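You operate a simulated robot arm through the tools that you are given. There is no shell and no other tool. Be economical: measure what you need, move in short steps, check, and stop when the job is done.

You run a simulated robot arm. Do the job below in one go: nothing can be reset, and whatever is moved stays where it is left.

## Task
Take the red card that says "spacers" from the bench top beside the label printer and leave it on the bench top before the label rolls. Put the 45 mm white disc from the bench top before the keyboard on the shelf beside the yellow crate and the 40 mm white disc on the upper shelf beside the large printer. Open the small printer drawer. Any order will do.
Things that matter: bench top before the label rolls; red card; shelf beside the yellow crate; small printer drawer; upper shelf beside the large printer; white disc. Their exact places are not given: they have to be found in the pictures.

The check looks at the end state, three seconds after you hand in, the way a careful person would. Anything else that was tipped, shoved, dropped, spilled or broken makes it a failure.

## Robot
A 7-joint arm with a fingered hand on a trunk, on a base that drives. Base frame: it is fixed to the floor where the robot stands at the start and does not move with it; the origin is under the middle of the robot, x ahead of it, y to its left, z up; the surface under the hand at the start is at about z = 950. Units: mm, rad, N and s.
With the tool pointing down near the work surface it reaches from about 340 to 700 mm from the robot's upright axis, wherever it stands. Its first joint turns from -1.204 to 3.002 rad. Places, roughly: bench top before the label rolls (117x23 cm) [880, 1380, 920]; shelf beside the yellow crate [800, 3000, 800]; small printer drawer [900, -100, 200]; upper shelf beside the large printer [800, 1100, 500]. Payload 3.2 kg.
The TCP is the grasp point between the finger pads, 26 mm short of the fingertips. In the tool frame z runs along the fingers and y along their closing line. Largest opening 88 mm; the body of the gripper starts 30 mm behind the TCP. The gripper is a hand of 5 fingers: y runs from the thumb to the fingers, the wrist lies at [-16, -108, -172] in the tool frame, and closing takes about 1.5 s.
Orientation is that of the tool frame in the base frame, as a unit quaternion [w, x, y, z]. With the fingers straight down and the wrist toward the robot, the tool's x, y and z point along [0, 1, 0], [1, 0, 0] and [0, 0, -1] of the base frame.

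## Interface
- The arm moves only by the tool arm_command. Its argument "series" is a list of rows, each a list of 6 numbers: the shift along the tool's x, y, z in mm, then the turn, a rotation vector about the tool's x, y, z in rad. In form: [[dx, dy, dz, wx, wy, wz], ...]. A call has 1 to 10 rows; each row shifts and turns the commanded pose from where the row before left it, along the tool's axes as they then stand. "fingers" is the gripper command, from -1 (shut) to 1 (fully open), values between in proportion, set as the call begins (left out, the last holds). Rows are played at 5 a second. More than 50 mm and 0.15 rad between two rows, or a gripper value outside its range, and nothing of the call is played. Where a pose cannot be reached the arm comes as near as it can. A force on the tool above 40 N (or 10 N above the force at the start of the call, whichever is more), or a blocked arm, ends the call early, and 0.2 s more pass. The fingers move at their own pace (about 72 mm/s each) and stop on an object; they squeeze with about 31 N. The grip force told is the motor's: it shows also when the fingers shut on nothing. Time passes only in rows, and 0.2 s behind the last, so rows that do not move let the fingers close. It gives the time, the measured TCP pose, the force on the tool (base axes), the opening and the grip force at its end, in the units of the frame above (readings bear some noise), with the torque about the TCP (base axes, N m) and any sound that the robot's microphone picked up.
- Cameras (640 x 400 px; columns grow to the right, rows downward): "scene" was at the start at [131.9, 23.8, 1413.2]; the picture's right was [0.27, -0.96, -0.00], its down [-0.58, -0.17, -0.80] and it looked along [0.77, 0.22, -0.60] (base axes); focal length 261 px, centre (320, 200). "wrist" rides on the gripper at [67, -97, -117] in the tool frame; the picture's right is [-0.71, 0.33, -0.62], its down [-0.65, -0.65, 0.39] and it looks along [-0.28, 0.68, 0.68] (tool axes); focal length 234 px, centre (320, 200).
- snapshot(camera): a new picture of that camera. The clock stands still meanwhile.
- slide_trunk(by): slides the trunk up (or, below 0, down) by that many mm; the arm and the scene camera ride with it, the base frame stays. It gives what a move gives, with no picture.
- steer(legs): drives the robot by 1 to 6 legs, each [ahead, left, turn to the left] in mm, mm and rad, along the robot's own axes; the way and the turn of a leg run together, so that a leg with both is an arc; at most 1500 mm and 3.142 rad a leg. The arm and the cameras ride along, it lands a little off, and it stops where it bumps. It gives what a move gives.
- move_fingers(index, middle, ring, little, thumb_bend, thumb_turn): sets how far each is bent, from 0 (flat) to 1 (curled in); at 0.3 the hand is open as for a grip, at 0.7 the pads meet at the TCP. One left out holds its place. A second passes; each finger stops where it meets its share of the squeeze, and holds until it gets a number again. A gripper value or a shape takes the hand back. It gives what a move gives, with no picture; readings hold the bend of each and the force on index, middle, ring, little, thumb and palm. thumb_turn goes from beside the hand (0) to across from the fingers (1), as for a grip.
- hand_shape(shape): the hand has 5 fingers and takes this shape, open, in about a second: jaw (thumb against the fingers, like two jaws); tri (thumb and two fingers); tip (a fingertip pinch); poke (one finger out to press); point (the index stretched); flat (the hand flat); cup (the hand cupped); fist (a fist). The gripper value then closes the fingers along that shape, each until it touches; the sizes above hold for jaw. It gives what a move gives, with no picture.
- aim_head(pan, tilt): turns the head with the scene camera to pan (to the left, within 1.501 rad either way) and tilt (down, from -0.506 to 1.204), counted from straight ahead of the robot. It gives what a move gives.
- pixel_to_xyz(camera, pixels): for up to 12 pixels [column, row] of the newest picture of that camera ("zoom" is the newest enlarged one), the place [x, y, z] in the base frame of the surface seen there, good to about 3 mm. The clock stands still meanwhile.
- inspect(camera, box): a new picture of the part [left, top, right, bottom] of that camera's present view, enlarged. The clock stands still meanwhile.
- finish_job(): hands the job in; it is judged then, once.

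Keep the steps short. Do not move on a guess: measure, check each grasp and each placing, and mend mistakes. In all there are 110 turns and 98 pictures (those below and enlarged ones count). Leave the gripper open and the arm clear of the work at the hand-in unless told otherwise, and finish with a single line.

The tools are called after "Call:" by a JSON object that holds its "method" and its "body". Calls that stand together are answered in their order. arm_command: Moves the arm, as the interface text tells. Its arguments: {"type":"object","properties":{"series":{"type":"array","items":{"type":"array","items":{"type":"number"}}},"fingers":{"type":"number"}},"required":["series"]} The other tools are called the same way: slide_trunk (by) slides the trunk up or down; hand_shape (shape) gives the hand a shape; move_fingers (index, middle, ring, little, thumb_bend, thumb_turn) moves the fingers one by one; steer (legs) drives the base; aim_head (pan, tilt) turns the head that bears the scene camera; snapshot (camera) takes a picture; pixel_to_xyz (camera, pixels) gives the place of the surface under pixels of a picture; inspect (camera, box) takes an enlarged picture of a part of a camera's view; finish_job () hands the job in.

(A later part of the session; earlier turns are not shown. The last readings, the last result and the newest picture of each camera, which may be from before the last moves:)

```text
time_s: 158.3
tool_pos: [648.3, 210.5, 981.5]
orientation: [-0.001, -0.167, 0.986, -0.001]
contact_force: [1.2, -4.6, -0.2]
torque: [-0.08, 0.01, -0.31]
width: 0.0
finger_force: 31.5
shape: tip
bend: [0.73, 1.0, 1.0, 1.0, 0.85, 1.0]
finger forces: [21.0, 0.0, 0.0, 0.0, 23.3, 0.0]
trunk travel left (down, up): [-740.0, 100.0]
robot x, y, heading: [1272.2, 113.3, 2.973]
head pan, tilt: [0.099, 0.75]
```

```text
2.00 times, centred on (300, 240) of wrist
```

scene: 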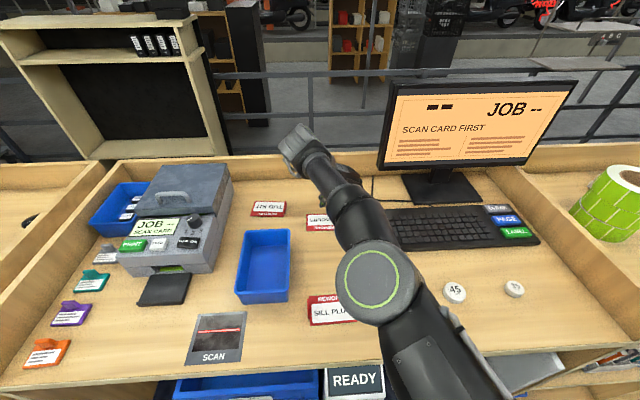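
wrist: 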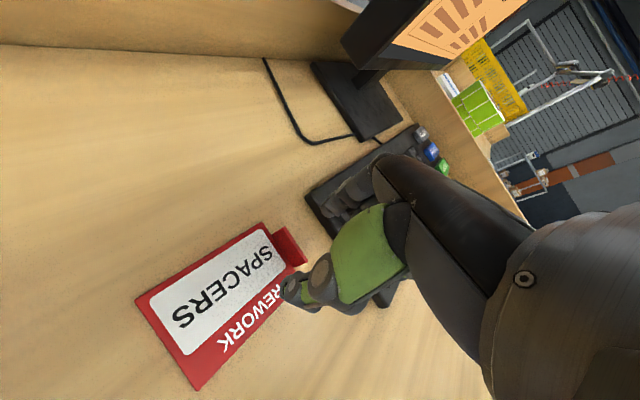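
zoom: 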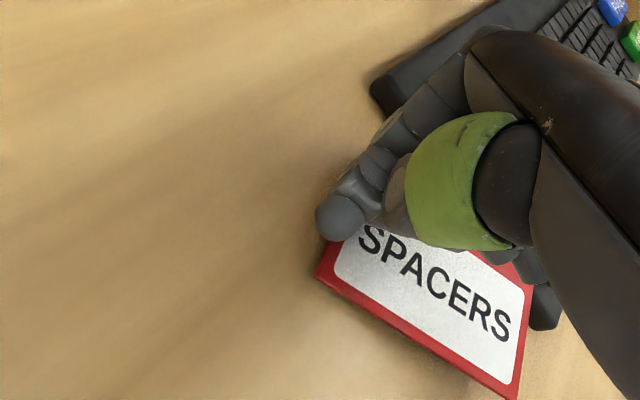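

The card swung around but the tab is pinched (21/23 N). I lift with the trunk slowly and check.

Call:
{"method": "slide_trunk", "body": {"by": 25}}

Call:
{"method": "slide_trunk", "body": {"by": 73}}

Call:
{"method": "snapshot", "body": {"camera": "wrist"}}

Call:
{"method": "snapshot", "body": {"camera": "scene"}}

```text
time_s: 159.0
tool_pos: [648.1, 212.6, 1005.9]
orientation: [0.0, -0.167, 0.986, 0.0]
contact_force: [0.4, -0.5, 0.2]
torque: [0.0, 0.0, -0.03]
width: 0.1
finger_force: 31.4
shape: tip
bend: [0.74, 1.0, 1.0, 1.0, 0.87, 1.0]
finger forces: [0.1, 0.0, 0.0, 0.0, 0.1, 0.0]
trunk travel left (down, up): [-765.0, 75.0]
robot x, y, heading: [1271.5, 113.6, 2.982]
head pan, tilt: [0.099, 0.75]
```

```text
time_s: 160.1
tool_pos: [648.5, 211.8, 1078.4]
orientation: [0.0, -0.168, 0.986, 0.0]
contact_force: [-0.1, 0.1, -0.1]
torque: [0.02, -0.04, 0.0]
width: 0.0
finger_force: 31.2
shape: tip
bend: [0.74, 1.0, 1.0, 1.0, 0.87, 1.0]
finger forces: [0.1, 0.0, 0.1, 0.0, 0.0, 0.0]
trunk travel left (down, up): [-838.0, 2.0]
robot x, y, heading: [1274.1, 116.5, 2.978]
head pan, tilt: [0.099, 0.75]
```

```text
36 pictures are left
```

wrist: 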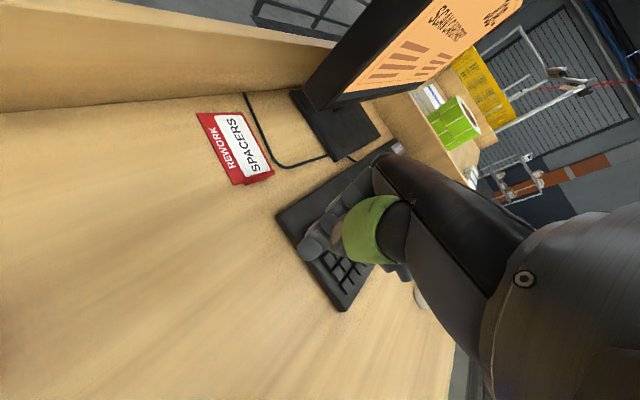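

```text
35 pictures are left
```

scene: 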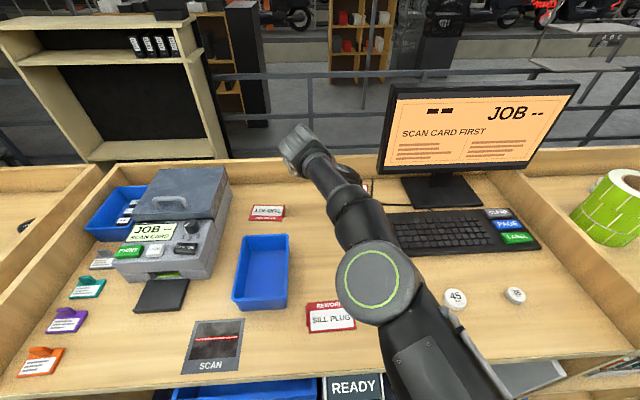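

The tab slipped out and the card slid further back. I measure where it lies now.

Call:
{"method": "inspect", "body": {"camera": "wrist", "box": [170, 90, 310, 190]}}

Call:
{"method": "pixel_to_xyz", "body": {"camera": "wrist", "pixels": [[198, 114], [240, 113], [273, 172], [235, 183], [222, 138], [258, 178], [270, 175], [245, 183], [255, 120], [290, 165], [280, 215]]}}

```text
4.00 times, centred on (240, 140) of wrist
```

zoom: 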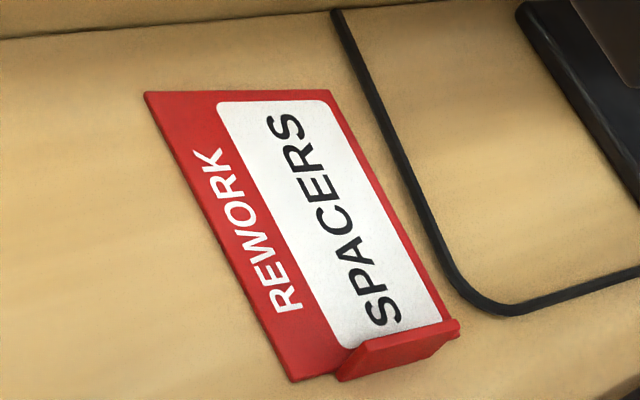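

```text
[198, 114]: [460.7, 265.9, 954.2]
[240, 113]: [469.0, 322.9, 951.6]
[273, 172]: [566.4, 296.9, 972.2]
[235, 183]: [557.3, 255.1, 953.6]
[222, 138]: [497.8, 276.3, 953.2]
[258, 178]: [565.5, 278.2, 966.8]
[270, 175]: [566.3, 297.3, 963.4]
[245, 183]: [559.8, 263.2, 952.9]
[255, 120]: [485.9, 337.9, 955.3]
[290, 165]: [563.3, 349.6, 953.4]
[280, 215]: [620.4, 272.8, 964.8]
```

Lucky: the tab now faces me (plane normal along x) at about (564, 281). I can pinch it with the unrotated hand in the "tri" shape (thumb + two fingers). I open, rotate the hand back and check the surroundings.

Call:
{"method": "arm_command", "body": {"series": [[0, 0, 0, 0, 0, -0.148], [0, 0, 0, 0, 0, -0.148], [0, 0, 0, 0, 0, -0.148], [0, 0, 0, 0, 0, -0.148], [0, 0, 0, 0, 0, -0.148], [0, 0, 0, 0, 0, -0.148], [0, 0, 0, 0, 0, -0.148], [0, 0, 0, 0, 0, -0.05], [0, 0, 0, 0, 0, 0]], "fingers": 1}}

Call:
{"method": "hand_shape", "body": {"shape": "tri"}}

Call:
{"method": "steer", "body": {"legs": [[0, 0, 0.163], [5, -165, 0]]}}

Call:
{"method": "snapshot", "body": {"camera": "wrist"}}

Call:
{"method": "pixel_to_xyz", "body": {"camera": "wrist", "pixels": [[400, 130], [410, 150], [390, 170], [345, 190], [280, 315], [350, 205]]}}

```text
time_s: 162.1
tool_pos: [648.5, 212.6, 1078.2]
orientation: [-0.001, -0.652, 0.758, 0.0]
contact_force: [0.3, 0.1, 0.1]
torque: [-0.03, 0.01, 0.0]
width: 87.8
finger_force: 0.1
shape: tip
bend: [0.3, 0.98, 0.99, 0.99, 0.3, 0.97]
finger forces: [0.0, 0.0, 0.1, 0.0, 0.0, 0.0]
trunk travel left (down, up): [-838.0, 2.0]
robot x, y, heading: [1273.6, 113.8, 2.983]
head pan, tilt: [0.099, 0.75]
```

```text
time_s: 163.0
tool_pos: [649.1, 211.4, 1078.7]
orientation: [-0.001, -0.652, 0.758, -0.001]
contact_force: [0.4, 0.1, 0.5]
torque: [0.03, 0.03, -0.02]
width: 88.0
finger_force: 0.0
shape: tri
bend: [0.3, 0.3, 0.99, 0.99, 0.3, 0.97]
finger forces: [0.0, 0.1, 0.1, 0.1, 0.0, 0.0]
trunk travel left (down, up): [-838.0, 2.0]
robot x, y, heading: [1273.7, 113.1, 2.977]
head pan, tilt: [0.099, 0.75]
```

```text
time_s: 164.7
tool_pos: [641.5, 146.6, 1078.4]
orientation: [0.002, 0.718, -0.696, 0.001]
contact_force: [-0.2, 0.1, -0.2]
torque: [0.0, 0.01, 0.0]
width: 87.8
finger_force: 0.0
shape: tri
bend: [0.3, 0.3, 0.99, 0.99, 0.3, 0.97]
finger forces: [0.0, 0.0, 0.1, 0.0, 0.0, 0.0]
trunk travel left (down, up): [-838.0, 2.0]
robot x, y, heading: [1271.1, 158.3, -3.122]
head pan, tilt: [0.099, 0.75]
stopped in leg 2: the robot was blocked; the commanded pose is now the measured one
```

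```text
33 pictures are left
```

wrist: 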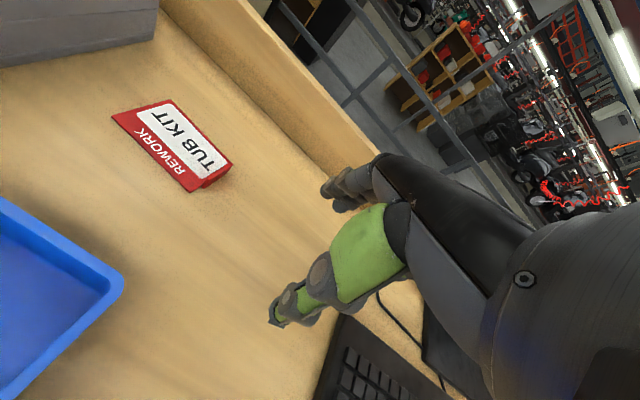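

```text
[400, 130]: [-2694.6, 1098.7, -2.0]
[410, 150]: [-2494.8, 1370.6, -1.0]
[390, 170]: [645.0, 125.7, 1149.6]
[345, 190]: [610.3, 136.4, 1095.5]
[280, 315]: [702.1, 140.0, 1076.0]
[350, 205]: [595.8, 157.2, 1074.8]
```

The base touched the printer side; it needs x ≥ ~1290. I back off 22 mm, then shift to y≈281, tilt the hand 0.26 rad forward for reach, and extend above the tab.

Call:
{"method": "steer", "body": {"legs": [[-24, 0, 0], [0, -125, -0.02]]}}

Call:
{"method": "arm_command", "body": {"series": [[0, 0, 0, -0.13, 0, 0], [0, 0, 0, -0.13, 0, 0], [0, 40, 10.6, 0, 0, 0], [0, 40, 10.6, 0, 0, 0], [0, 0, 0, 0, 0, 0]]}}

Call:
{"method": "snapshot", "body": {"camera": "wrist"}}

Call:
{"method": "snapshot", "body": {"camera": "scene"}}

```text
time_s: 165.8
tool_pos: [666.8, 142.6, 1079.0]
orientation: [0.001, 0.719, -0.695, -0.001]
contact_force: [1.4, 1.1, 0.0]
torque: [0.0, 0.03, 0.01]
width: 87.4
finger_force: 0.0
shape: tri
bend: [0.3, 0.3, 0.99, 0.99, 0.3, 0.97]
finger forces: [0.0, 0.0, 0.0, 0.1, 0.0, 0.1]
trunk travel left (down, up): [-838.0, 2.0]
robot x, y, heading: [1299.1, 157.0, -3.115]
head pan, tilt: [0.099, 0.75]
stopped in leg 2: the robot was blocked; the commanded pose is now the measured one
```

```text
time_s: 166.9
tool_pos: [584.9, 139.5, 1078.5]
orientation: [0.095, 0.714, -0.688, -0.09]
contact_force: [-0.1, 1.1, -0.2]
torque: [0.0, 0.0, -0.03]
width: 87.6
finger_force: 0.2
shape: tri
bend: [0.3, 0.3, 0.99, 0.99, 0.3, 0.97]
finger forces: [0.0, 0.0, 0.1, 0.0, 0.1, 0.0]
trunk travel left (down, up): [-838.0, 2.0]
robot x, y, heading: [1298.3, 158.9, -3.123]
head pan, tilt: [0.099, 0.75]
```

```text
32 pictures are left
```

wrist: 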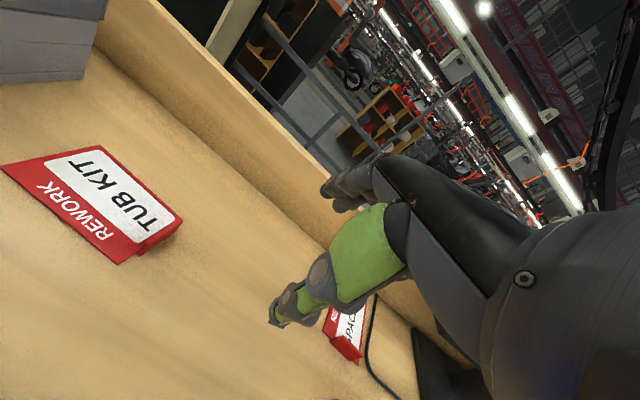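

```text
31 pictures are left
```

scene: 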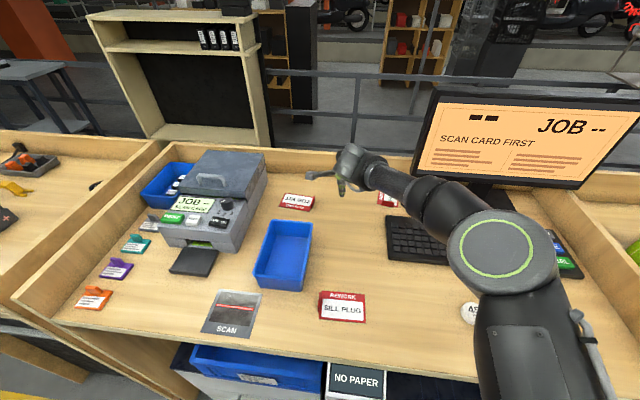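

The printer panel now reads "NO PAPER" (probably its START was touched) and I'm still blocked. I look down at what is blocking.

Call:
{"method": "aim_head", "body": {"pan": 0.0, "tilt": 1.2}}

Call:
{"method": "snapshot", "body": {"camera": "scene"}}

```text
time_s: 167.8
tool_pos: [585.4, 140.2, 1077.9]
orientation: [0.094, 0.712, -0.69, -0.09]
contact_force: [0.6, 0.3, -0.1]
torque: [-0.04, 0.03, -0.01]
width: 88.0
finger_force: 0.1
shape: tri
bend: [0.3, 0.3, 0.99, 0.99, 0.3, 0.97]
finger forces: [0.0, 0.0, 0.0, 0.0, 0.0, 0.0]
trunk travel left (down, up): [-838.0, 2.0]
robot x, y, heading: [1296.8, 157.6, -3.118]
head pan, tilt: [0.0, 1.201]
```

```text
30 pictures are left
```

scene: 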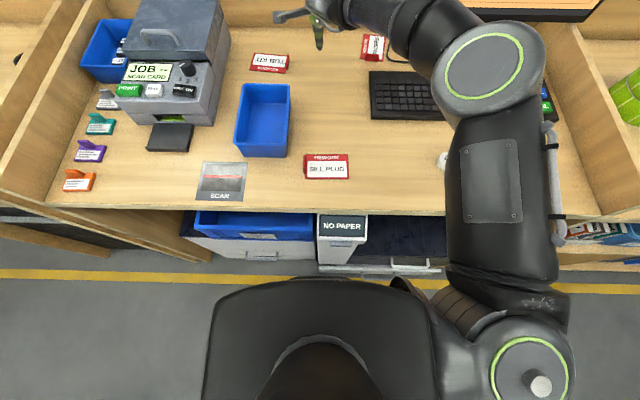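

Call:
{"method": "inspect", "body": {"camera": "scene", "box": [180, 200, 460, 300]}}

Call:
{"method": "pixel_to_xyz", "body": {"camera": "scene", "pixels": [[342, 226], [342, 245], [345, 268], [410, 262], [380, 270], [265, 255], [310, 282], [400, 290], [240, 300], [460, 270], [330, 262], [430, 270]]}}

```text
2.29 times, centred on (320, 250) of scene
```

zoom: 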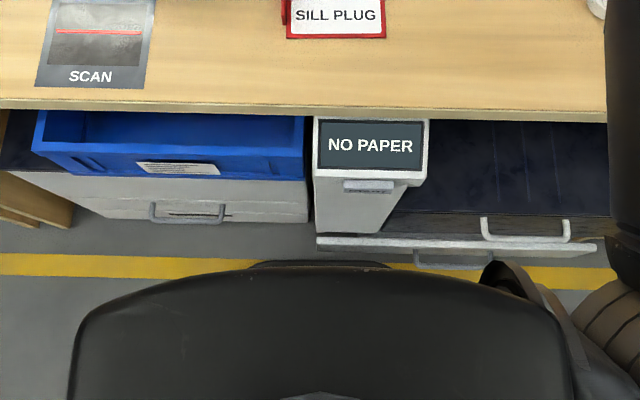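

```text
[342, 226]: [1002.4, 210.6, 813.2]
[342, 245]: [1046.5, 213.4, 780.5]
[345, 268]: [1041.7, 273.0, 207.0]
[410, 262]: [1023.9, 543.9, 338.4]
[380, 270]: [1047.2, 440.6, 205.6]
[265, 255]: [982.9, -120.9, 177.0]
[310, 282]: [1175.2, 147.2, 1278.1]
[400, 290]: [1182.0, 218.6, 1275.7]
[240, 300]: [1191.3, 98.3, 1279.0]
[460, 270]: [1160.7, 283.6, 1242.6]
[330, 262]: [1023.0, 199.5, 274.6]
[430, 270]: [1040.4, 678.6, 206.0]
```

The start button and lower drawer stick out to x≈1047, which is what the base meets. I back straight off 150 mm and check the printer's state.

Call:
{"method": "steer", "body": {"legs": [[-160, 0, 0]]}}

Call:
{"method": "aim_head", "body": {"pan": -0.2, "tilt": 0.95}}

Call:
{"method": "snapshot", "body": {"camera": "scene"}}

```text
time_s: 168.8
tool_pos: [618.5, 139.0, 1079.2]
orientation: [0.094, 0.713, -0.689, -0.091]
contact_force: [-0.1, 0.4, -0.2]
torque: [0.01, 0.03, -0.01]
width: 87.9
finger_force: 0.0
shape: tri
bend: [0.3, 0.3, 0.99, 0.99, 0.3, 0.97]
finger forces: [0.0, 0.1, 0.1, 0.1, 0.0, 0.1]
trunk travel left (down, up): [-838.0, 2.0]
robot x, y, heading: [1330.1, 162.0, -3.118]
head pan, tilt: [0.0, 1.201]
stopped in leg 1: the robot was blocked; the commanded pose is now the measured one
```

```text
time_s: 169.5
tool_pos: [617.3, 138.1, 1077.2]
orientation: [0.093, 0.713, -0.689, -0.09]
contact_force: [0.2, -1.2, -0.3]
torque: [0.01, 0.02, -0.01]
width: 87.8
finger_force: 0.0
shape: tri
bend: [0.3, 0.3, 0.99, 0.99, 0.3, 0.97]
finger forces: [0.0, 0.1, 0.0, 0.0, 0.1, 0.0]
trunk travel left (down, up): [-838.0, 2.0]
robot x, y, heading: [1331.2, 154.1, -3.121]
head pan, tilt: [-0.201, 0.949]
```

```text
28 pictures are left
```

scene: 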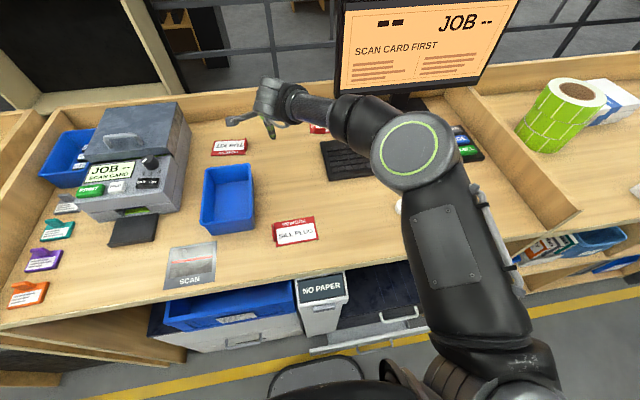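

Backing was blocked too – something is hooked. I measure the drawer strip again.

Call:
{"method": "pixel_to_xyz", "body": {"camera": "scene", "pixels": [[345, 346], [400, 337], [400, 317], [330, 340], [380, 345], [320, 305], [320, 385], [400, 375], [240, 342]]}}

Call:
{"method": "inspect", "body": {"camera": "scene", "box": [200, 260, 440, 400]}}

```text
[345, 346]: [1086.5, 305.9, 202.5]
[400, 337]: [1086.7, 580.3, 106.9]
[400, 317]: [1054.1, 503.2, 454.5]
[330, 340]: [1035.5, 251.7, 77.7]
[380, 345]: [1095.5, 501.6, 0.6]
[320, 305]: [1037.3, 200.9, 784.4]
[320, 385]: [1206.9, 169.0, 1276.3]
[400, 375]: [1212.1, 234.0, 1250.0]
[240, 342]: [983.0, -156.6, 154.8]
```

```text
2.67 times, centred on (320, 330) of scene
```

zoom: 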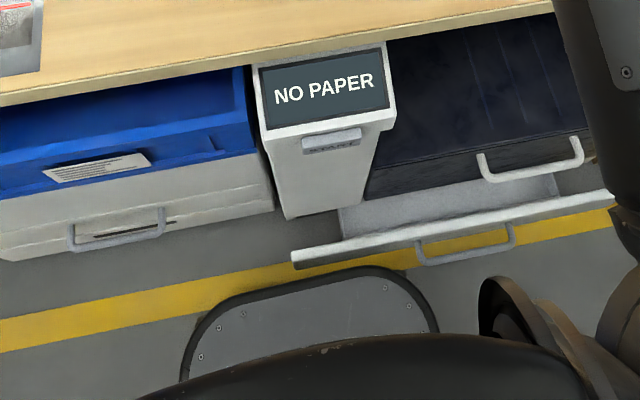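

The robot's base has caught the large printer's lower drawer handle and pulled it ~60 mm out. I reverse my exact path: forward (pushing it back), left, turn right — then check.

Call:
{"method": "steer", "body": {"legs": [[56, 0, 0], [0, 45, 0], [0, 0, -0.16]]}}

Call:
{"method": "aim_head", "body": {"pan": -0.1, "tilt": 1.15}}

Call:
{"method": "inspect", "body": {"camera": "scene", "box": [200, 200, 520, 400]}}

```text
time_s: 171.6
tool_pos: [567.8, 203.3, 1077.9]
orientation: [-0.086, -0.656, 0.743, 0.097]
contact_force: [0.4, -0.6, -0.7]
torque: [0.01, 0.02, -0.01]
width: 87.9
finger_force: 0.0
shape: tri
bend: [0.3, 0.3, 0.99, 0.99, 0.3, 0.97]
finger forces: [0.0, 0.1, 0.1, 0.0, 0.0, 0.0]
trunk travel left (down, up): [-838.0, 2.0]
robot x, y, heading: [1273.1, 112.8, 3.011]
head pan, tilt: [-0.201, 0.949]
```

```text
time_s: 172.4
tool_pos: [568.0, 205.0, 1077.4]
orientation: [-0.086, -0.657, 0.743, 0.096]
contact_force: [0.1, 0.4, -0.2]
torque: [-0.02, 0.0, -0.01]
width: 87.9
finger_force: 0.0
shape: tri
bend: [0.3, 0.3, 0.99, 0.99, 0.3, 0.97]
finger forces: [0.1, 0.0, 0.0, 0.0, 0.0, 0.0]
trunk travel left (down, up): [-838.0, 2.0]
robot x, y, heading: [1273.8, 112.9, 3.012]
head pan, tilt: [-0.099, 1.15]
```

```text
2.00 times, centred on (360, 300) of scene
```

zoom: 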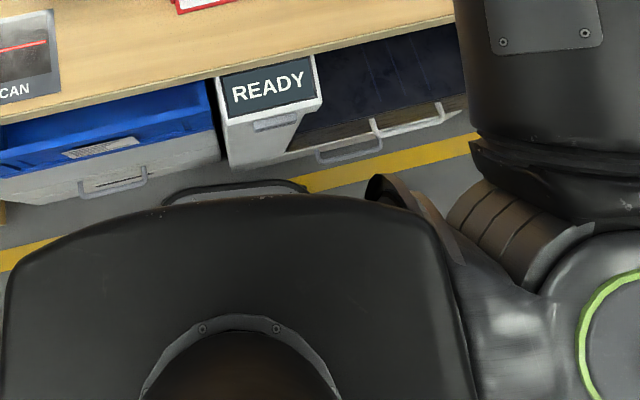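

READY again, drawer closed. I back off and verify nothing follows.

Call:
{"method": "steer", "body": {"legs": [[-70, 0, 0]]}}

Call:
{"method": "inspect", "body": {"camera": "scene", "box": [200, 180, 520, 380]}}

```text
time_s: 173.4
tool_pos: [634.3, 194.2, 1076.9]
orientation: [-0.086, -0.657, 0.743, 0.097]
contact_force: [-0.6, 0.7, -0.4]
torque: [0.04, 0.03, 0.03]
width: 87.8
finger_force: 0.1
shape: tri
bend: [0.3, 0.3, 0.99, 0.99, 0.3, 0.97]
finger forces: [0.0, 0.0, 0.1, 0.1, 0.0, 0.0]
trunk travel left (down, up): [-838.0, 2.0]
robot x, y, heading: [1343.7, 99.8, 3.01]
head pan, tilt: [-0.099, 1.15]
```

```text
2.00 times, centred on (360, 280) of scene
```

zoom: 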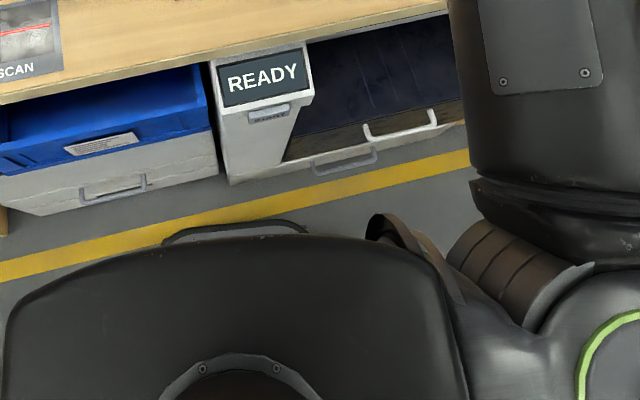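

Everything is back in order. From now on I stay at x ≥ 1310 by the printers. I go to y≈285 via x≈1400.

Call:
{"method": "steer", "body": {"legs": [[-60, 0, 0], [0, 0, 0.13], [0, -190, 0], [85, 0, 0]]}}

Call:
{"method": "snapshot", "body": {"camera": "wrist"}}

Call:
{"method": "pixel_to_xyz", "body": {"camera": "wrist", "pixels": [[390, 120], [420, 110], [205, 150], [240, 200], [273, 318], [335, 195], [350, 205], [400, 160]]}}

```text
time_s: 176.8
tool_pos: [604.2, 283.8, 1077.9]
orientation: [0.095, 0.705, -0.697, -0.091]
contact_force: [0.3, 0.1, 0.4]
torque: [-0.03, 0.03, -0.01]
width: 87.7
finger_force: 0.1
shape: tri
bend: [0.3, 0.3, 0.99, 0.99, 0.3, 0.97]
finger forces: [0.0, 0.0, 0.1, 0.0, 0.0, 0.0]
trunk travel left (down, up): [-838.0, 2.0]
robot x, y, heading: [1320.1, 285.1, -3.133]
head pan, tilt: [-0.099, 1.15]
```

```text
24 pictures are left
```

wrist: 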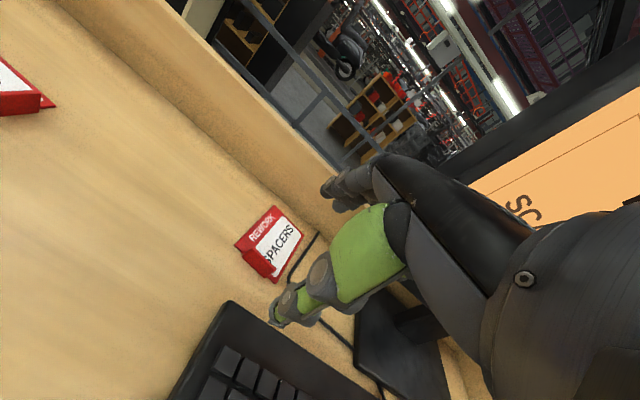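

```text
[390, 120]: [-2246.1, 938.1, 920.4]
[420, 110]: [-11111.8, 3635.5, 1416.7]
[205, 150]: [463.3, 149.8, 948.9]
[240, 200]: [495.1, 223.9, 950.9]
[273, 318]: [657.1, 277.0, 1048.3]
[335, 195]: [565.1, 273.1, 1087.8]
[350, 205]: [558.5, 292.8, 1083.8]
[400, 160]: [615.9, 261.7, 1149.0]
```

Call:
{"method": "pixel_to_xyz", "body": {"camera": "wrist", "pixels": [[485, 190], [500, 210], [470, 165], [540, 140], [262, 258], [250, 262], [268, 272], [258, 262], [245, 250], [280, 222], [325, 235], [232, 305]]}}

```text
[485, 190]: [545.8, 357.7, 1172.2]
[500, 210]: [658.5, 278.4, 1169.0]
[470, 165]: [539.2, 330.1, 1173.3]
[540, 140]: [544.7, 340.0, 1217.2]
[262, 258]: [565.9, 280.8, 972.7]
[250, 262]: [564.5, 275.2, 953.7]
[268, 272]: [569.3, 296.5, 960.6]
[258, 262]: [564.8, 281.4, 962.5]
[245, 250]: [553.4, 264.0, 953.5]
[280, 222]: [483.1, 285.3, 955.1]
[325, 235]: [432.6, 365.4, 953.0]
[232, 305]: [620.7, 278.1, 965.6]
```

Monitor's left edge is y≈330, so there's room at y≈276. I nudge 10 mm closer, set opening ~58 mm, extend over the tab, and lower by the trunk.

Call:
{"method": "steer", "body": {"legs": [[10, 0, 0]]}}

Call:
{"method": "arm_command", "body": {"series": [[8, 0, 0, 0, 0, 0], [0, 21, 5.7, 0, 0, 0], [0, 0, 0, 0, 0, 0], [0, 0, 0, 0, 0, 0], [0, 0, 0, 0, 0, 0]], "fingers": 0.3}}

Call:
{"method": "slide_trunk", "body": {"by": -70}}

Call:
{"method": "snapshot", "body": {"camera": "wrist"}}

```text
time_s: 177.5
tool_pos: [596.6, 282.8, 1078.3]
orientation: [0.093, 0.706, -0.697, -0.091]
contact_force: [-0.1, -0.3, -0.6]
torque: [0.02, 0.02, 0.0]
width: 87.9
finger_force: 0.1
shape: tri
bend: [0.3, 0.3, 0.99, 0.99, 0.3, 0.97]
finger forces: [0.0, 0.0, 0.0, 0.0, 0.1, 0.0]
trunk travel left (down, up): [-838.0, 2.0]
robot x, y, heading: [1308.2, 285.2, -3.137]
head pan, tilt: [-0.099, 1.15]
```

```text
time_s: 178.7
tool_pos: [573.4, 272.6, 1078.9]
orientation: [0.093, 0.705, -0.697, -0.091]
contact_force: [-1.0, -0.1, 0.4]
torque: [0.0, 0.0, -0.02]
width: 58.0
finger_force: 0.2
shape: tri
bend: [0.43, 0.37, 0.99, 0.99, 0.08, 0.99]
finger forces: [0.0, 0.0, 0.0, 0.0, 0.0, 0.0]
trunk travel left (down, up): [-838.0, 2.0]
robot x, y, heading: [1305.1, 286.6, -3.133]
head pan, tilt: [-0.099, 1.15]
```

```text
time_s: 179.8
tool_pos: [573.2, 274.3, 1008.2]
orientation: [0.093, 0.705, -0.697, -0.091]
contact_force: [-0.6, 0.3, 0.3]
torque: [-0.03, -0.02, 0.0]
width: 57.9
finger_force: 0.1
shape: tri
bend: [0.43, 0.37, 0.99, 0.99, 0.08, 0.99]
finger forces: [0.0, 0.0, 0.0, 0.0, 0.1, 0.1]
trunk travel left (down, up): [-768.0, 72.0]
robot x, y, heading: [1305.1, 288.8, -3.141]
head pan, tilt: [-0.099, 1.15]
```

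```text
23 pictures are left
```

wrist: 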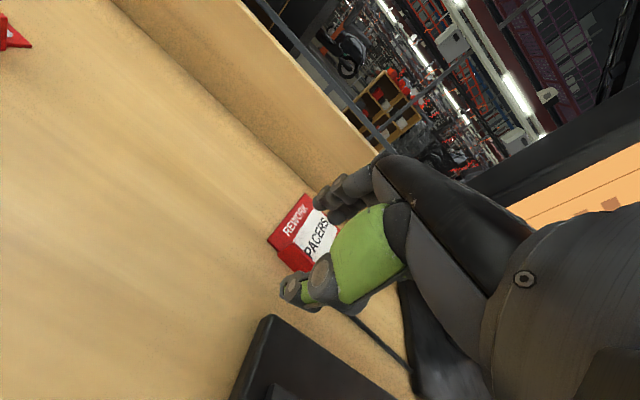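

Reachable. I check tip and tab coordinates.

Call:
{"method": "pixel_to_xyz", "body": {"camera": "wrist", "pixels": [[283, 292], [290, 302], [320, 205], [328, 205], [340, 212], [295, 258], [280, 252], [300, 268], [270, 238], [250, 340]]}}

```text
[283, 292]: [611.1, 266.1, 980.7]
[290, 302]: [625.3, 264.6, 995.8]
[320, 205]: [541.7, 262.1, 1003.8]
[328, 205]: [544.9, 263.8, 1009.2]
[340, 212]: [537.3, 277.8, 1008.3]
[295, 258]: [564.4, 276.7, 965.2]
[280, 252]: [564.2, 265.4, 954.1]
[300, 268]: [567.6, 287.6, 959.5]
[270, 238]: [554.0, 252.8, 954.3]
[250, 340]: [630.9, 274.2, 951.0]
```

Index/middle (y≈272/292) straddle the tab centre (281) nicely. I lower 24 mm, narrow to ~25 mm, lower 5 mm more and then close.

Call:
{"method": "slide_trunk", "body": {"by": -23}}

Call:
{"method": "arm_command", "body": {"series": [[0, 0, 0, 0, 0, 0], [0, 0, 0, 0, 0, 0], [0, 0, 0, 0, 0, 0], [0, 0, 0, 0, 0, 0], [0, 1, 3.5, 0, 0, 0], [0, 0, 0, 0, 0, 0]], "fingers": -0.4}}

Call:
{"method": "inspect", "body": {"camera": "wrist", "box": [220, 160, 420, 320]}}

```text
time_s: 180.5
tool_pos: [571.4, 273.6, 985.7]
orientation: [0.093, 0.705, -0.697, -0.09]
contact_force: [-2.5, 0.6, 3.0]
torque: [-0.03, -0.06, 0.02]
width: 54.9
finger_force: 0.0
shape: tri
bend: [0.43, 0.37, 0.99, 0.99, 0.07, 0.99]
finger forces: [0.1, 0.0, 0.0, 0.0, 4.0, 0.0]
trunk travel left (down, up): [-745.0, 95.0]
robot x, y, heading: [1310.5, 291.0, -3.137]
head pan, tilt: [-0.099, 1.15]
```

```text
time_s: 181.9
tool_pos: [571.9, 273.7, 983.1]
orientation: [0.093, 0.705, -0.697, -0.091]
contact_force: [1.0, -0.5, 2.7]
torque: [-0.03, -0.07, 0.03]
width: 26.6
finger_force: 0.1
shape: tri
bend: [0.58, 0.52, 0.99, 0.99, 0.43, 1.0]
finger forces: [0.0, 0.0, 0.1, 0.0, 2.3, 0.0]
trunk travel left (down, up): [-745.0, 95.0]
robot x, y, heading: [1308.3, 282.6, -3.138]
head pan, tilt: [-0.099, 1.15]
```

```text
2.50 times, centred on (320, 240) of wrist
```

zoom: 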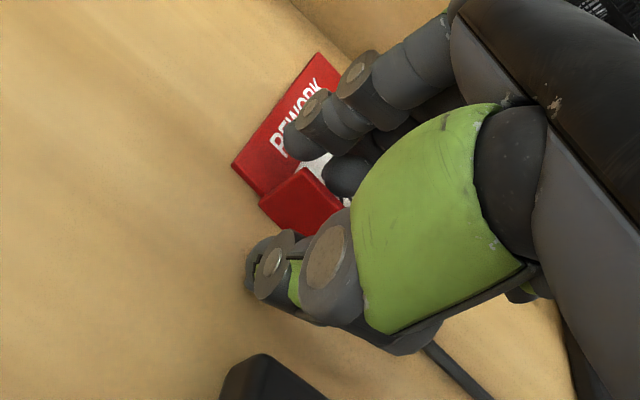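

The tab sits squarely between the thumb and two fingers. I close.

Call:
{"method": "arm_command", "body": {"series": [[0, 0, 0, 0, 0, 0], [0, 0, 0, 0, 0, 0], [0, 0, 0, 0, 0, 0], [0, 0, 0, 0, 0, 0], [0, 0, 0, 0, 0, 0], [0, 0, 0, 0, 0, 0], [0, 0, 0, 0, 0, 0]], "fingers": -1}}

Call:
{"method": "inspect", "body": {"camera": "wrist", "box": [220, 160, 420, 320]}}

```text
time_s: 183.5
tool_pos: [571.2, 274.0, 982.8]
orientation: [0.092, 0.706, -0.696, -0.091]
contact_force: [0.4, -0.1, -0.7]
torque: [0.0, -0.01, 0.04]
width: 2.7
finger_force: 31.2
shape: tri
bend: [0.7, 0.7, 1.0, 1.0, 0.91, 1.0]
finger forces: [0.0, 13.9, 0.0, 0.1, 0.1, 0.0]
trunk travel left (down, up): [-745.0, 95.0]
robot x, y, heading: [1307.1, 285.1, -3.142]
head pan, tilt: [-0.099, 1.15]
```

```text
2.50 times, centred on (320, 240) of wrist
```

zoom: 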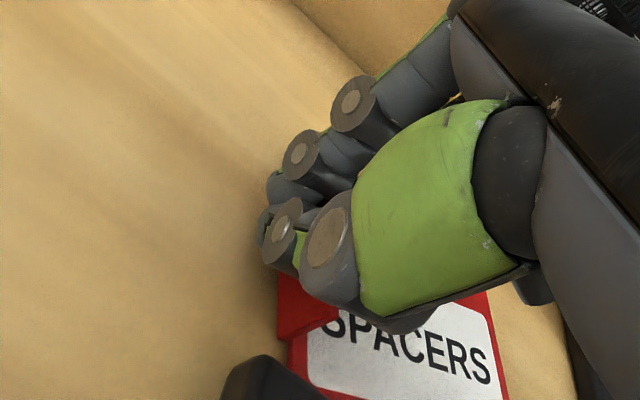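

The card swivelled out again. I open and raise to see where it lies.

Call:
{"method": "arm_command", "body": {"series": [[0, 0, -4, 0, 0, 0], [0, 0, 0, 0, 0, 0], [0, 0, 0, 0, 0, 0], [0, 0, 0, 0, 0, 0], [0, 0, 0, 0, 0, 0], [0, 0, 0, 0, 0, 0]], "fingers": 1}}

Call:
{"method": "slide_trunk", "body": {"by": 95}}

Call:
{"method": "snapshot", "body": {"camera": "wrist"}}

```text
time_s: 184.9
tool_pos: [573.6, 273.3, 988.4]
orientation: [0.094, 0.705, -0.697, -0.093]
contact_force: [-10.4, 0.0, 16.5]
torque: [-0.07, -0.44, 0.04]
width: 86.6
finger_force: 0.1
shape: tri
bend: [0.3, 0.3, 0.99, 0.99, 0.39, 0.98]
finger forces: [0.0, 0.0, 0.1, 0.1, 21.3, 0.0]
trunk travel left (down, up): [-745.0, 95.0]
robot x, y, heading: [1308.4, 284.1, -3.14]
head pan, tilt: [-0.099, 1.15]
```

```text
time_s: 186.2
tool_pos: [572.9, 272.5, 1080.6]
orientation: [0.092, 0.706, -0.697, -0.09]
contact_force: [-0.4, -0.6, -0.5]
torque: [-0.05, 0.0, -0.02]
width: 88.1
finger_force: 0.1
shape: tri
bend: [0.3, 0.3, 0.99, 0.99, 0.3, 0.97]
finger forces: [0.0, 0.0, 0.1, 0.0, 0.1, 0.0]
trunk travel left (down, up): [-840.0, 0.0]
robot x, y, heading: [1308.4, 283.7, -3.138]
head pan, tilt: [-0.099, 1.15]
```

```text
20 pictures are left
```

wrist: 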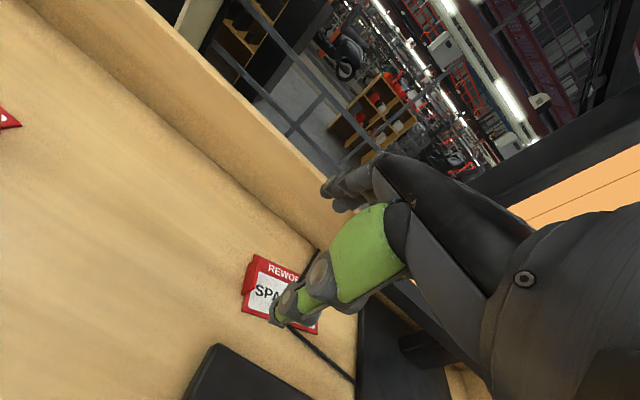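

Call:
{"method": "pixel_to_xyz", "body": {"camera": "wrist", "pixels": [[248, 270], [245, 290], [250, 262], [243, 308], [257, 254], [295, 268], [317, 332], [270, 290], [212, 346], [290, 325]]}}

Call:
{"method": "inspect", "body": {"camera": "wrist", "box": [200, 230, 340, 350]}}

```text
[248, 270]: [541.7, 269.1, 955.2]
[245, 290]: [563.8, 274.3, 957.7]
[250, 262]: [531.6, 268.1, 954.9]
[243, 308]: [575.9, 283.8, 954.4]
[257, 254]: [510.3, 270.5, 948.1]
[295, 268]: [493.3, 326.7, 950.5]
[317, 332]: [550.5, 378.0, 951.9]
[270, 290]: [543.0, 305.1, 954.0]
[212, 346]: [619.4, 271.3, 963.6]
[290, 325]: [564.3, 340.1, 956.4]
```

```text
3.33 times, centred on (270, 290) of wrist
```

zoom: 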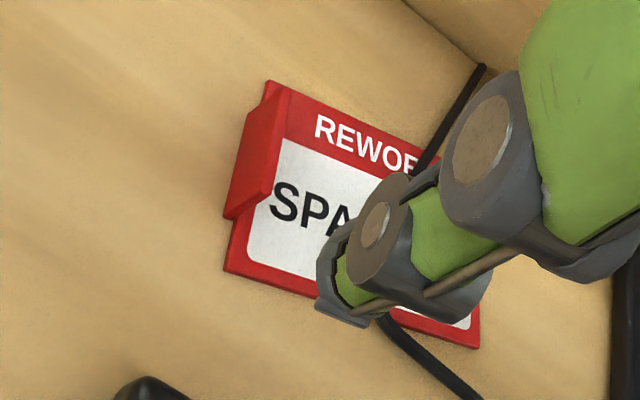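

The card now lies with its tab along x at (547, 269), too far for an upright hand from here; it's better to fetch it later from the bench's front side (and place it from there too). Next I do the 45 disc: straighten the hand, jaw shape, retract, and shift to it.

Call:
{"method": "arm_command", "body": {"series": [[0, 0, 0, 0.13, 0, 0], [0, 0, 0, 0.13, 0, 0], [0, -45, 0, 0, 0, 0], [0, -45, 0, 0, 0, 0], [0, -45, 0, 0, 0, 0], [0, -45, 0, 0, 0, 0], [0, -45, 0, 0, 0, 0], [0, -45, 0, 0, 0, 0], [0, -45, 0, 0, 0, 0], [0, 0, 0, 0, 0, 0]]}}

Call:
{"method": "hand_shape", "body": {"shape": "jaw"}}

Call:
{"method": "steer", "body": {"legs": [[-40, 0, 0], [0, -160, 0]]}}

Call:
{"method": "aim_head", "body": {"pan": 0.0, "tilt": 0.9}}

Call:
{"method": "snapshot", "body": {"camera": "scene"}}

```text
time_s: 188.4
tool_pos: [900.9, 281.4, 1052.7]
orientation: [0.025, 0.711, -0.703, -0.022]
contact_force: [0.0, 0.1, -0.7]
torque: [-0.02, -0.01, -0.01]
width: 87.8
finger_force: 0.0
shape: tri
bend: [0.3, 0.3, 0.99, 0.99, 0.3, 0.97]
finger forces: [0.1, 0.1, 0.1, 0.0, 0.0, 0.0]
out of reach, approached as far as the arm can: row 1, 2
trunk travel left (down, up): [-840.0, 0.0]
robot x, y, heading: [1310.5, 290.0, -3.136]
head pan, tilt: [-0.099, 1.15]
```

```text
time_s: 189.3
tool_pos: [902.1, 280.3, 1051.6]
orientation: [0.023, 0.711, -0.703, -0.023]
contact_force: [1.0, -0.1, 0.0]
torque: [0.01, 0.01, 0.01]
width: 88.1
finger_force: 0.0
shape: jaw
bend: [0.3, 0.3, 0.3, 0.3, 0.3, 0.97]
finger forces: [0.0, 0.0, 0.1, 0.1, 0.0, 0.1]
trunk travel left (down, up): [-840.0, 0.0]
robot x, y, heading: [1306.8, 280.7, -3.133]
head pan, tilt: [-0.099, 1.15]
```

```text
time_s: 191.2
tool_pos: [941.2, 440.3, 1052.7]
orientation: [0.023, 0.712, -0.701, -0.023]
contact_force: [-0.2, -0.4, 0.0]
torque: [0.04, -0.02, -0.01]
width: 87.9
finger_force: 0.1
shape: jaw
bend: [0.3, 0.3, 0.3, 0.3, 0.3, 0.97]
finger forces: [0.0, 0.1, 0.0, 0.0, 0.0, 0.0]
trunk travel left (down, up): [-840.0, 0.0]
robot x, y, heading: [1345.7, 444.1, -3.132]
head pan, tilt: [-0.099, 1.15]
```

```text
time_s: 191.9
tool_pos: [941.4, 440.7, 1053.0]
orientation: [0.023, 0.712, -0.702, -0.023]
contact_force: [0.4, 0.8, -0.4]
torque: [0.0, -0.01, -0.02]
width: 88.1
finger_force: 0.1
shape: jaw
bend: [0.3, 0.3, 0.3, 0.3, 0.3, 0.97]
finger forces: [0.1, 0.0, 0.0, 0.0, 0.0, 0.0]
trunk travel left (down, up): [-840.0, 0.0]
robot x, y, heading: [1351.1, 448.9, -3.135]
head pan, tilt: [0.0, 0.901]
```

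```text
18 pictures are left
```

scene: 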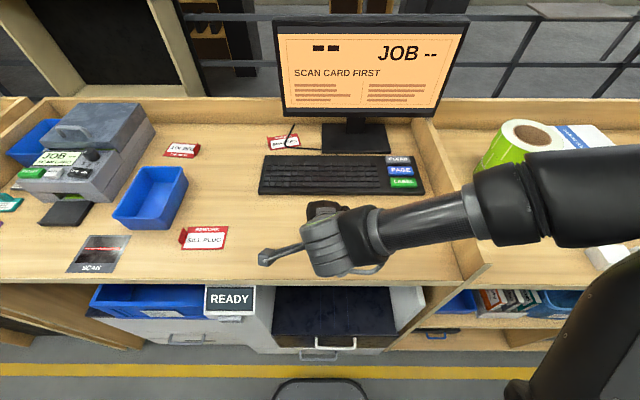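

Disc 45 is under the hand. I level the residual tilt, move over (885, 443) and verify with the wrist camera.

Call:
{"method": "arm_command", "body": {"series": [[0, 0, 0, 0.066, 0, 0], [-2, 28, 0, 0, 0, 0], [-1, 28, 0, 0, 0, 0], [0, 0, 0, 0, 0, 0]], "fingers": 1}}

Call:
{"method": "snapshot", "body": {"camera": "wrist"}}

Call:
{"method": "pixel_to_xyz", "body": {"camera": "wrist", "pixels": [[260, 262], [270, 265], [255, 270], [280, 275], [265, 250], [275, 255], [285, 265], [250, 255]]}}

```text
time_s: 192.9
tool_pos: [886.0, 443.0, 1053.1]
orientation: [0.0, 0.713, -0.701, 0.0]
contact_force: [-0.4, 0.1, -0.4]
torque: [0.0, -0.02, -0.03]
width: 88.0
finger_force: 0.0
shape: jaw
bend: [0.3, 0.3, 0.3, 0.3, 0.3, 0.97]
finger forces: [0.0, 0.1, 0.1, 0.1, 0.1, 0.0]
trunk travel left (down, up): [-840.0, 0.0]
robot x, y, heading: [1345.9, 446.9, -3.129]
head pan, tilt: [0.0, 0.901]
```

```text
17 pictures are left
```

wrist: 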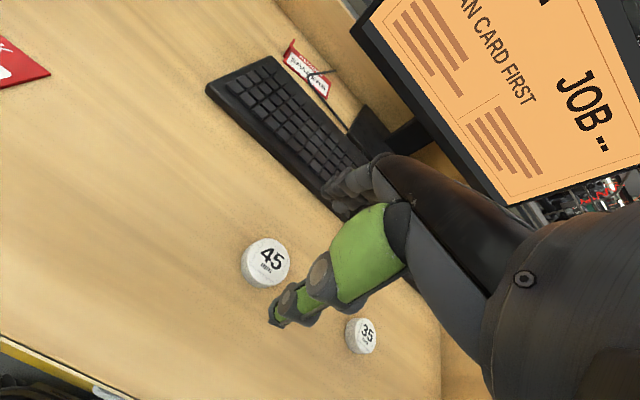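

```text
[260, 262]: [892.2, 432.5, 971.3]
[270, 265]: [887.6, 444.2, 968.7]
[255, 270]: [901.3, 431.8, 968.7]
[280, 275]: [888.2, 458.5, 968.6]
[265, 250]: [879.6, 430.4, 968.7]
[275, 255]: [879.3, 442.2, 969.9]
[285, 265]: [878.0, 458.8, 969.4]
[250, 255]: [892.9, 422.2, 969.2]
```

Disc centre ≈ (887, 441) – the hand is centred. I descend to z≈978, close and lift.

Call:
{"method": "arm_command", "body": {"series": [[2, -1, 40, 0, 0, 0], [0, 0, 35.5, 0, 0, 0], [0, 0, 0, 0, 0, 0]]}}

Call:
{"method": "arm_command", "body": {"series": [[0, 0, 0, 0, 0, 0], [0, 0, 0, 0, 0, 0], [0, 0, 0, 0, 0, 0], [0, 0, 0, 0, 0, 0], [0, 0, 0, 0, 0, 0], [0, 0, 0, 0, 0, 0], [0, 0, 0, 0, 0, 0], [0, 0, 0, 0, 0, 0]], "fingers": -1}}

Call:
{"method": "arm_command", "body": {"series": [[0, 0, -20, 0, 0, 0], [0, 0, -45, 0, 0, 0], [0, 0, -45, 0, 0, 0], [0, 0, -45, 0, 0, 0], [0, 0, 0, 0, 0, 0]]}}

Call:
{"method": "inspect", "body": {"camera": "wrist", "box": [200, 130, 440, 330]}}

```text
time_s: 193.8
tool_pos: [885.7, 440.3, 977.9]
orientation: [0.001, 0.712, -0.702, 0.001]
contact_force: [0.6, -0.7, 0.5]
torque: [0.02, -0.01, 0.01]
width: 88.1
finger_force: 0.0
shape: jaw
bend: [0.3, 0.3, 0.3, 0.3, 0.3, 0.97]
finger forces: [0.1, 0.1, 0.0, 0.0, 0.0, 0.0]
trunk travel left (down, up): [-840.0, 0.0]
robot x, y, heading: [1343.8, 446.3, -3.137]
head pan, tilt: [0.0, 0.901]
```

```text
time_s: 195.6
tool_pos: [886.1, 439.8, 979.3]
orientation: [0.0, 0.712, -0.702, -0.001]
contact_force: [0.9, -0.6, -0.3]
torque: [-0.01, 0.01, 0.01]
width: 37.7
finger_force: 31.1
shape: jaw
bend: [0.53, 0.44, 0.73, 0.57, 0.38, 1.0]
finger forces: [14.2, 10.6, 0.0, 0.0, 25.6, 0.0]
trunk travel left (down, up): [-840.0, 0.0]
robot x, y, heading: [1344.6, 448.7, -3.136]
head pan, tilt: [0.0, 0.901]
```

```text
time_s: 196.8
tool_pos: [886.8, 439.2, 1132.4]
orientation: [0.0, 0.713, -0.702, 0.0]
contact_force: [-0.9, 0.1, 0.0]
torque: [0.01, 0.0, -0.01]
width: 37.7
finger_force: 30.2
shape: jaw
bend: [0.53, 0.44, 0.73, 0.57, 0.38, 1.0]
finger forces: [14.2, 10.7, 0.0, 0.0, 25.5, 0.1]
trunk travel left (down, up): [-840.0, 0.0]
robot x, y, heading: [1347.3, 447.2, -3.135]
head pan, tilt: [0.0, 0.901]
```

```text
2.00 times, centred on (320, 230) of wrist
```

zoom: 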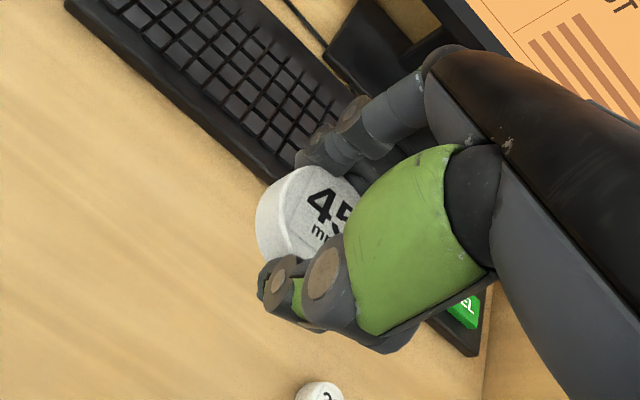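

The 45 disc is held firmly. I back into the aisle and strafe toward the cart at y≈2750, then look.

Call:
{"method": "steer", "body": {"legs": [[-215, 0, -0.007], [0, -1150, 0], [0, -1150, 0]]}}

Call:
{"method": "aim_head", "body": {"pan": -0.15, "tilt": 0.75}}

Call:
{"method": "snapshot", "body": {"camera": "scene"}}

```text
time_s: 209.2
tool_pos: [1113.4, 2730.0, 1132.2]
orientation: [0.0, -0.706, 0.709, -0.001]
contact_force: [0.4, -0.5, -0.5]
torque: [-0.03, 0.01, 0.0]
width: 37.5
finger_force: 31.1
shape: jaw
bend: [0.53, 0.44, 0.73, 0.57, 0.38, 1.0]
finger forces: [14.2, 10.7, 0.0, 0.0, 25.6, 0.1]
trunk travel left (down, up): [-840.0, 0.0]
robot x, y, heading: [1569.6, 2726.5, 3.127]
head pan, tilt: [0.0, 0.901]
```

```text
time_s: 209.9
tool_pos: [1113.6, 2729.5, 1131.8]
orientation: [0.0, -0.706, 0.708, 0.0]
contact_force: [0.2, 0.1, 0.3]
torque: [-0.02, 0.02, -0.02]
width: 37.7
finger_force: 31.0
shape: jaw
bend: [0.53, 0.44, 0.73, 0.57, 0.38, 1.0]
finger forces: [14.3, 10.8, 0.0, 0.0, 25.5, 0.0]
trunk travel left (down, up): [-840.0, 0.0]
robot x, y, heading: [1568.2, 2728.1, 3.13]
head pan, tilt: [-0.15, 0.75]
```

```text
15 pictures are left
```

scene: 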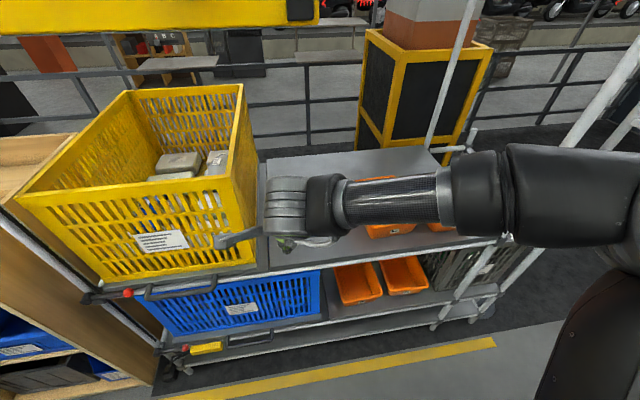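

I measure the cart shelf, crate side, and posts.

Call:
{"method": "pixel_to_xyz", "body": {"camera": "scene", "pixels": [[262, 262], [300, 258], [330, 170], [280, 180], [360, 250], [420, 165], [480, 240], [455, 110], [460, 285], [250, 220], [200, 10], [590, 110]]}}

```text
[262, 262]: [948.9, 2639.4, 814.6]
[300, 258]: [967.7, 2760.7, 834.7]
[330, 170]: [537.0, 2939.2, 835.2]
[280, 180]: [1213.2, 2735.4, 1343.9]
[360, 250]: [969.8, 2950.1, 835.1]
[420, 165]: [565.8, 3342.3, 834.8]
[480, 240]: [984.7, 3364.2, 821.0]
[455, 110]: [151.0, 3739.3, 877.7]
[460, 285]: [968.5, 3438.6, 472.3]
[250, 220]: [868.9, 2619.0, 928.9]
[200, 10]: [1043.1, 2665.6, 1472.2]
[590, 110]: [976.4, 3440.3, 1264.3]
```

Call:
{"method": "pixel_to_xyz", "body": {"camera": "scene", "pixels": [[325, 250], [345, 244], [390, 231], [372, 180], [300, 170], [440, 226], [300, 268], [270, 240], [410, 250], [350, 175]]}}

Call:
{"method": "inspect", "body": {"camera": "wrist", "box": [0, 0, 640, 400]}}

```text
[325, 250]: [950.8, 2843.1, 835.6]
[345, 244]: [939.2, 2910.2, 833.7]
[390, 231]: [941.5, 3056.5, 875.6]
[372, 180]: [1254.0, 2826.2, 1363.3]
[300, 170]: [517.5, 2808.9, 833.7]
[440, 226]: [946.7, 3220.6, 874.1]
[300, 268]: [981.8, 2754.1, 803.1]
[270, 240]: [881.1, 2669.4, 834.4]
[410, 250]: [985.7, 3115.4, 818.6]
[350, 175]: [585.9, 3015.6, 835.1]
```

```text
1.00 times, centred on (320, 200) of wrist (not enlarged: the box is as wide or as high as the picture)
```

zoom: 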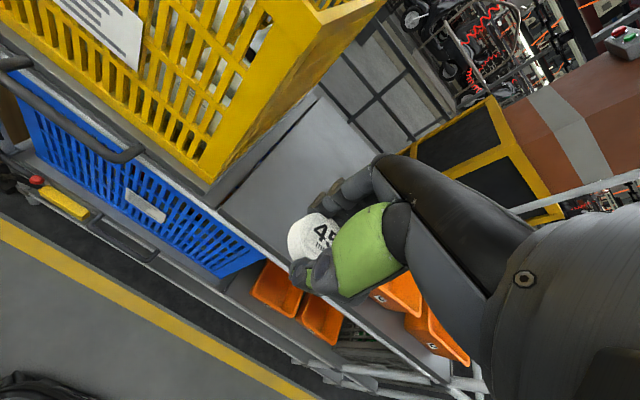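

Free shelf area is y 2690–2990 at z≈835 (orange bins beyond). I go for (860, 2830): shift, extend, then lower in steps.

Call:
{"method": "steer", "body": {"legs": [[0, -100, 0.012], [150, 0, 0]]}}

Call:
{"method": "arm_command", "body": {"series": [[0, 35, 0, 0, 0, 0], [0, 35, 0, 0, 0, 0], [0, 34, 0, 0, 0, 0], [0, 0, 0, 0, 0, 0]]}}

Call:
{"method": "slide_trunk", "body": {"by": -225}}

Call:
{"method": "snapshot", "body": {"camera": "wrist"}}

Call:
{"method": "pixel_to_xyz", "body": {"camera": "wrist", "pixels": [[250, 230], [260, 280], [230, 260], [280, 180], [200, 200]]}}

```text
time_s: 212.1
tool_pos: [965.1, 2822.4, 1133.5]
orientation: [0.001, 0.711, -0.703, -0.001]
contact_force: [0.8, 0.3, -0.1]
torque: [-0.01, 0.04, 0.03]
width: 37.4
finger_force: 30.7
shape: jaw
bend: [0.53, 0.44, 0.73, 0.57, 0.38, 1.0]
finger forces: [14.4, 10.6, 0.1, 0.0, 25.5, 0.0]
trunk travel left (down, up): [-840.0, 0.0]
robot x, y, heading: [1423.3, 2831.5, -3.14]
head pan, tilt: [-0.15, 0.75]
```

```text
time_s: 213.1
tool_pos: [860.6, 2820.9, 1132.9]
orientation: [0.001, 0.711, -0.703, 0.0]
contact_force: [-0.8, -0.1, 0.0]
torque: [-0.02, 0.01, -0.01]
width: 37.8
finger_force: 31.6
shape: jaw
bend: [0.53, 0.44, 0.73, 0.57, 0.38, 1.0]
finger forces: [14.5, 10.7, 0.0, 0.0, 25.5, 0.1]
trunk travel left (down, up): [-840.0, 0.0]
robot x, y, heading: [1421.1, 2827.2, -3.14]
head pan, tilt: [-0.15, 0.75]
```

```text
time_s: 215.4
tool_pos: [860.5, 2820.2, 908.1]
orientation: [0.0, 0.711, -0.704, 0.001]
contact_force: [-0.3, 0.6, -0.1]
torque: [-0.02, -0.01, -0.03]
width: 37.5
finger_force: 31.5
shape: jaw
bend: [0.53, 0.44, 0.73, 0.57, 0.38, 1.0]
finger forces: [14.4, 10.9, 0.0, 0.0, 25.4, 0.0]
trunk travel left (down, up): [-615.0, 225.0]
robot x, y, heading: [1423.7, 2826.2, -3.14]
head pan, tilt: [-0.15, 0.75]
```

```text
13 pictures are left
```

wrist: 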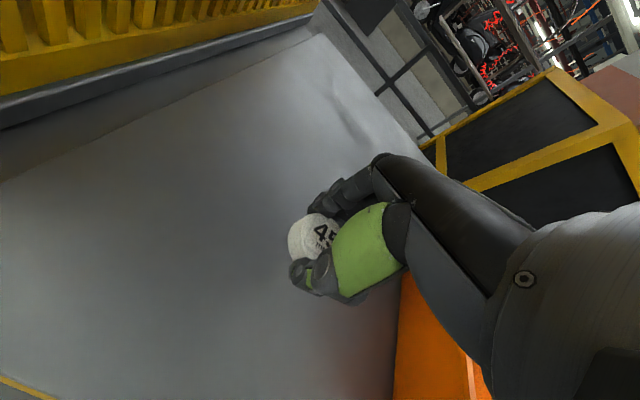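

```text
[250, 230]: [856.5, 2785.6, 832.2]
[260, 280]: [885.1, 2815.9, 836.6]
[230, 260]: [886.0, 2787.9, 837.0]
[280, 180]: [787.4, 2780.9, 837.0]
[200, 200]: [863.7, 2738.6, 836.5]
```

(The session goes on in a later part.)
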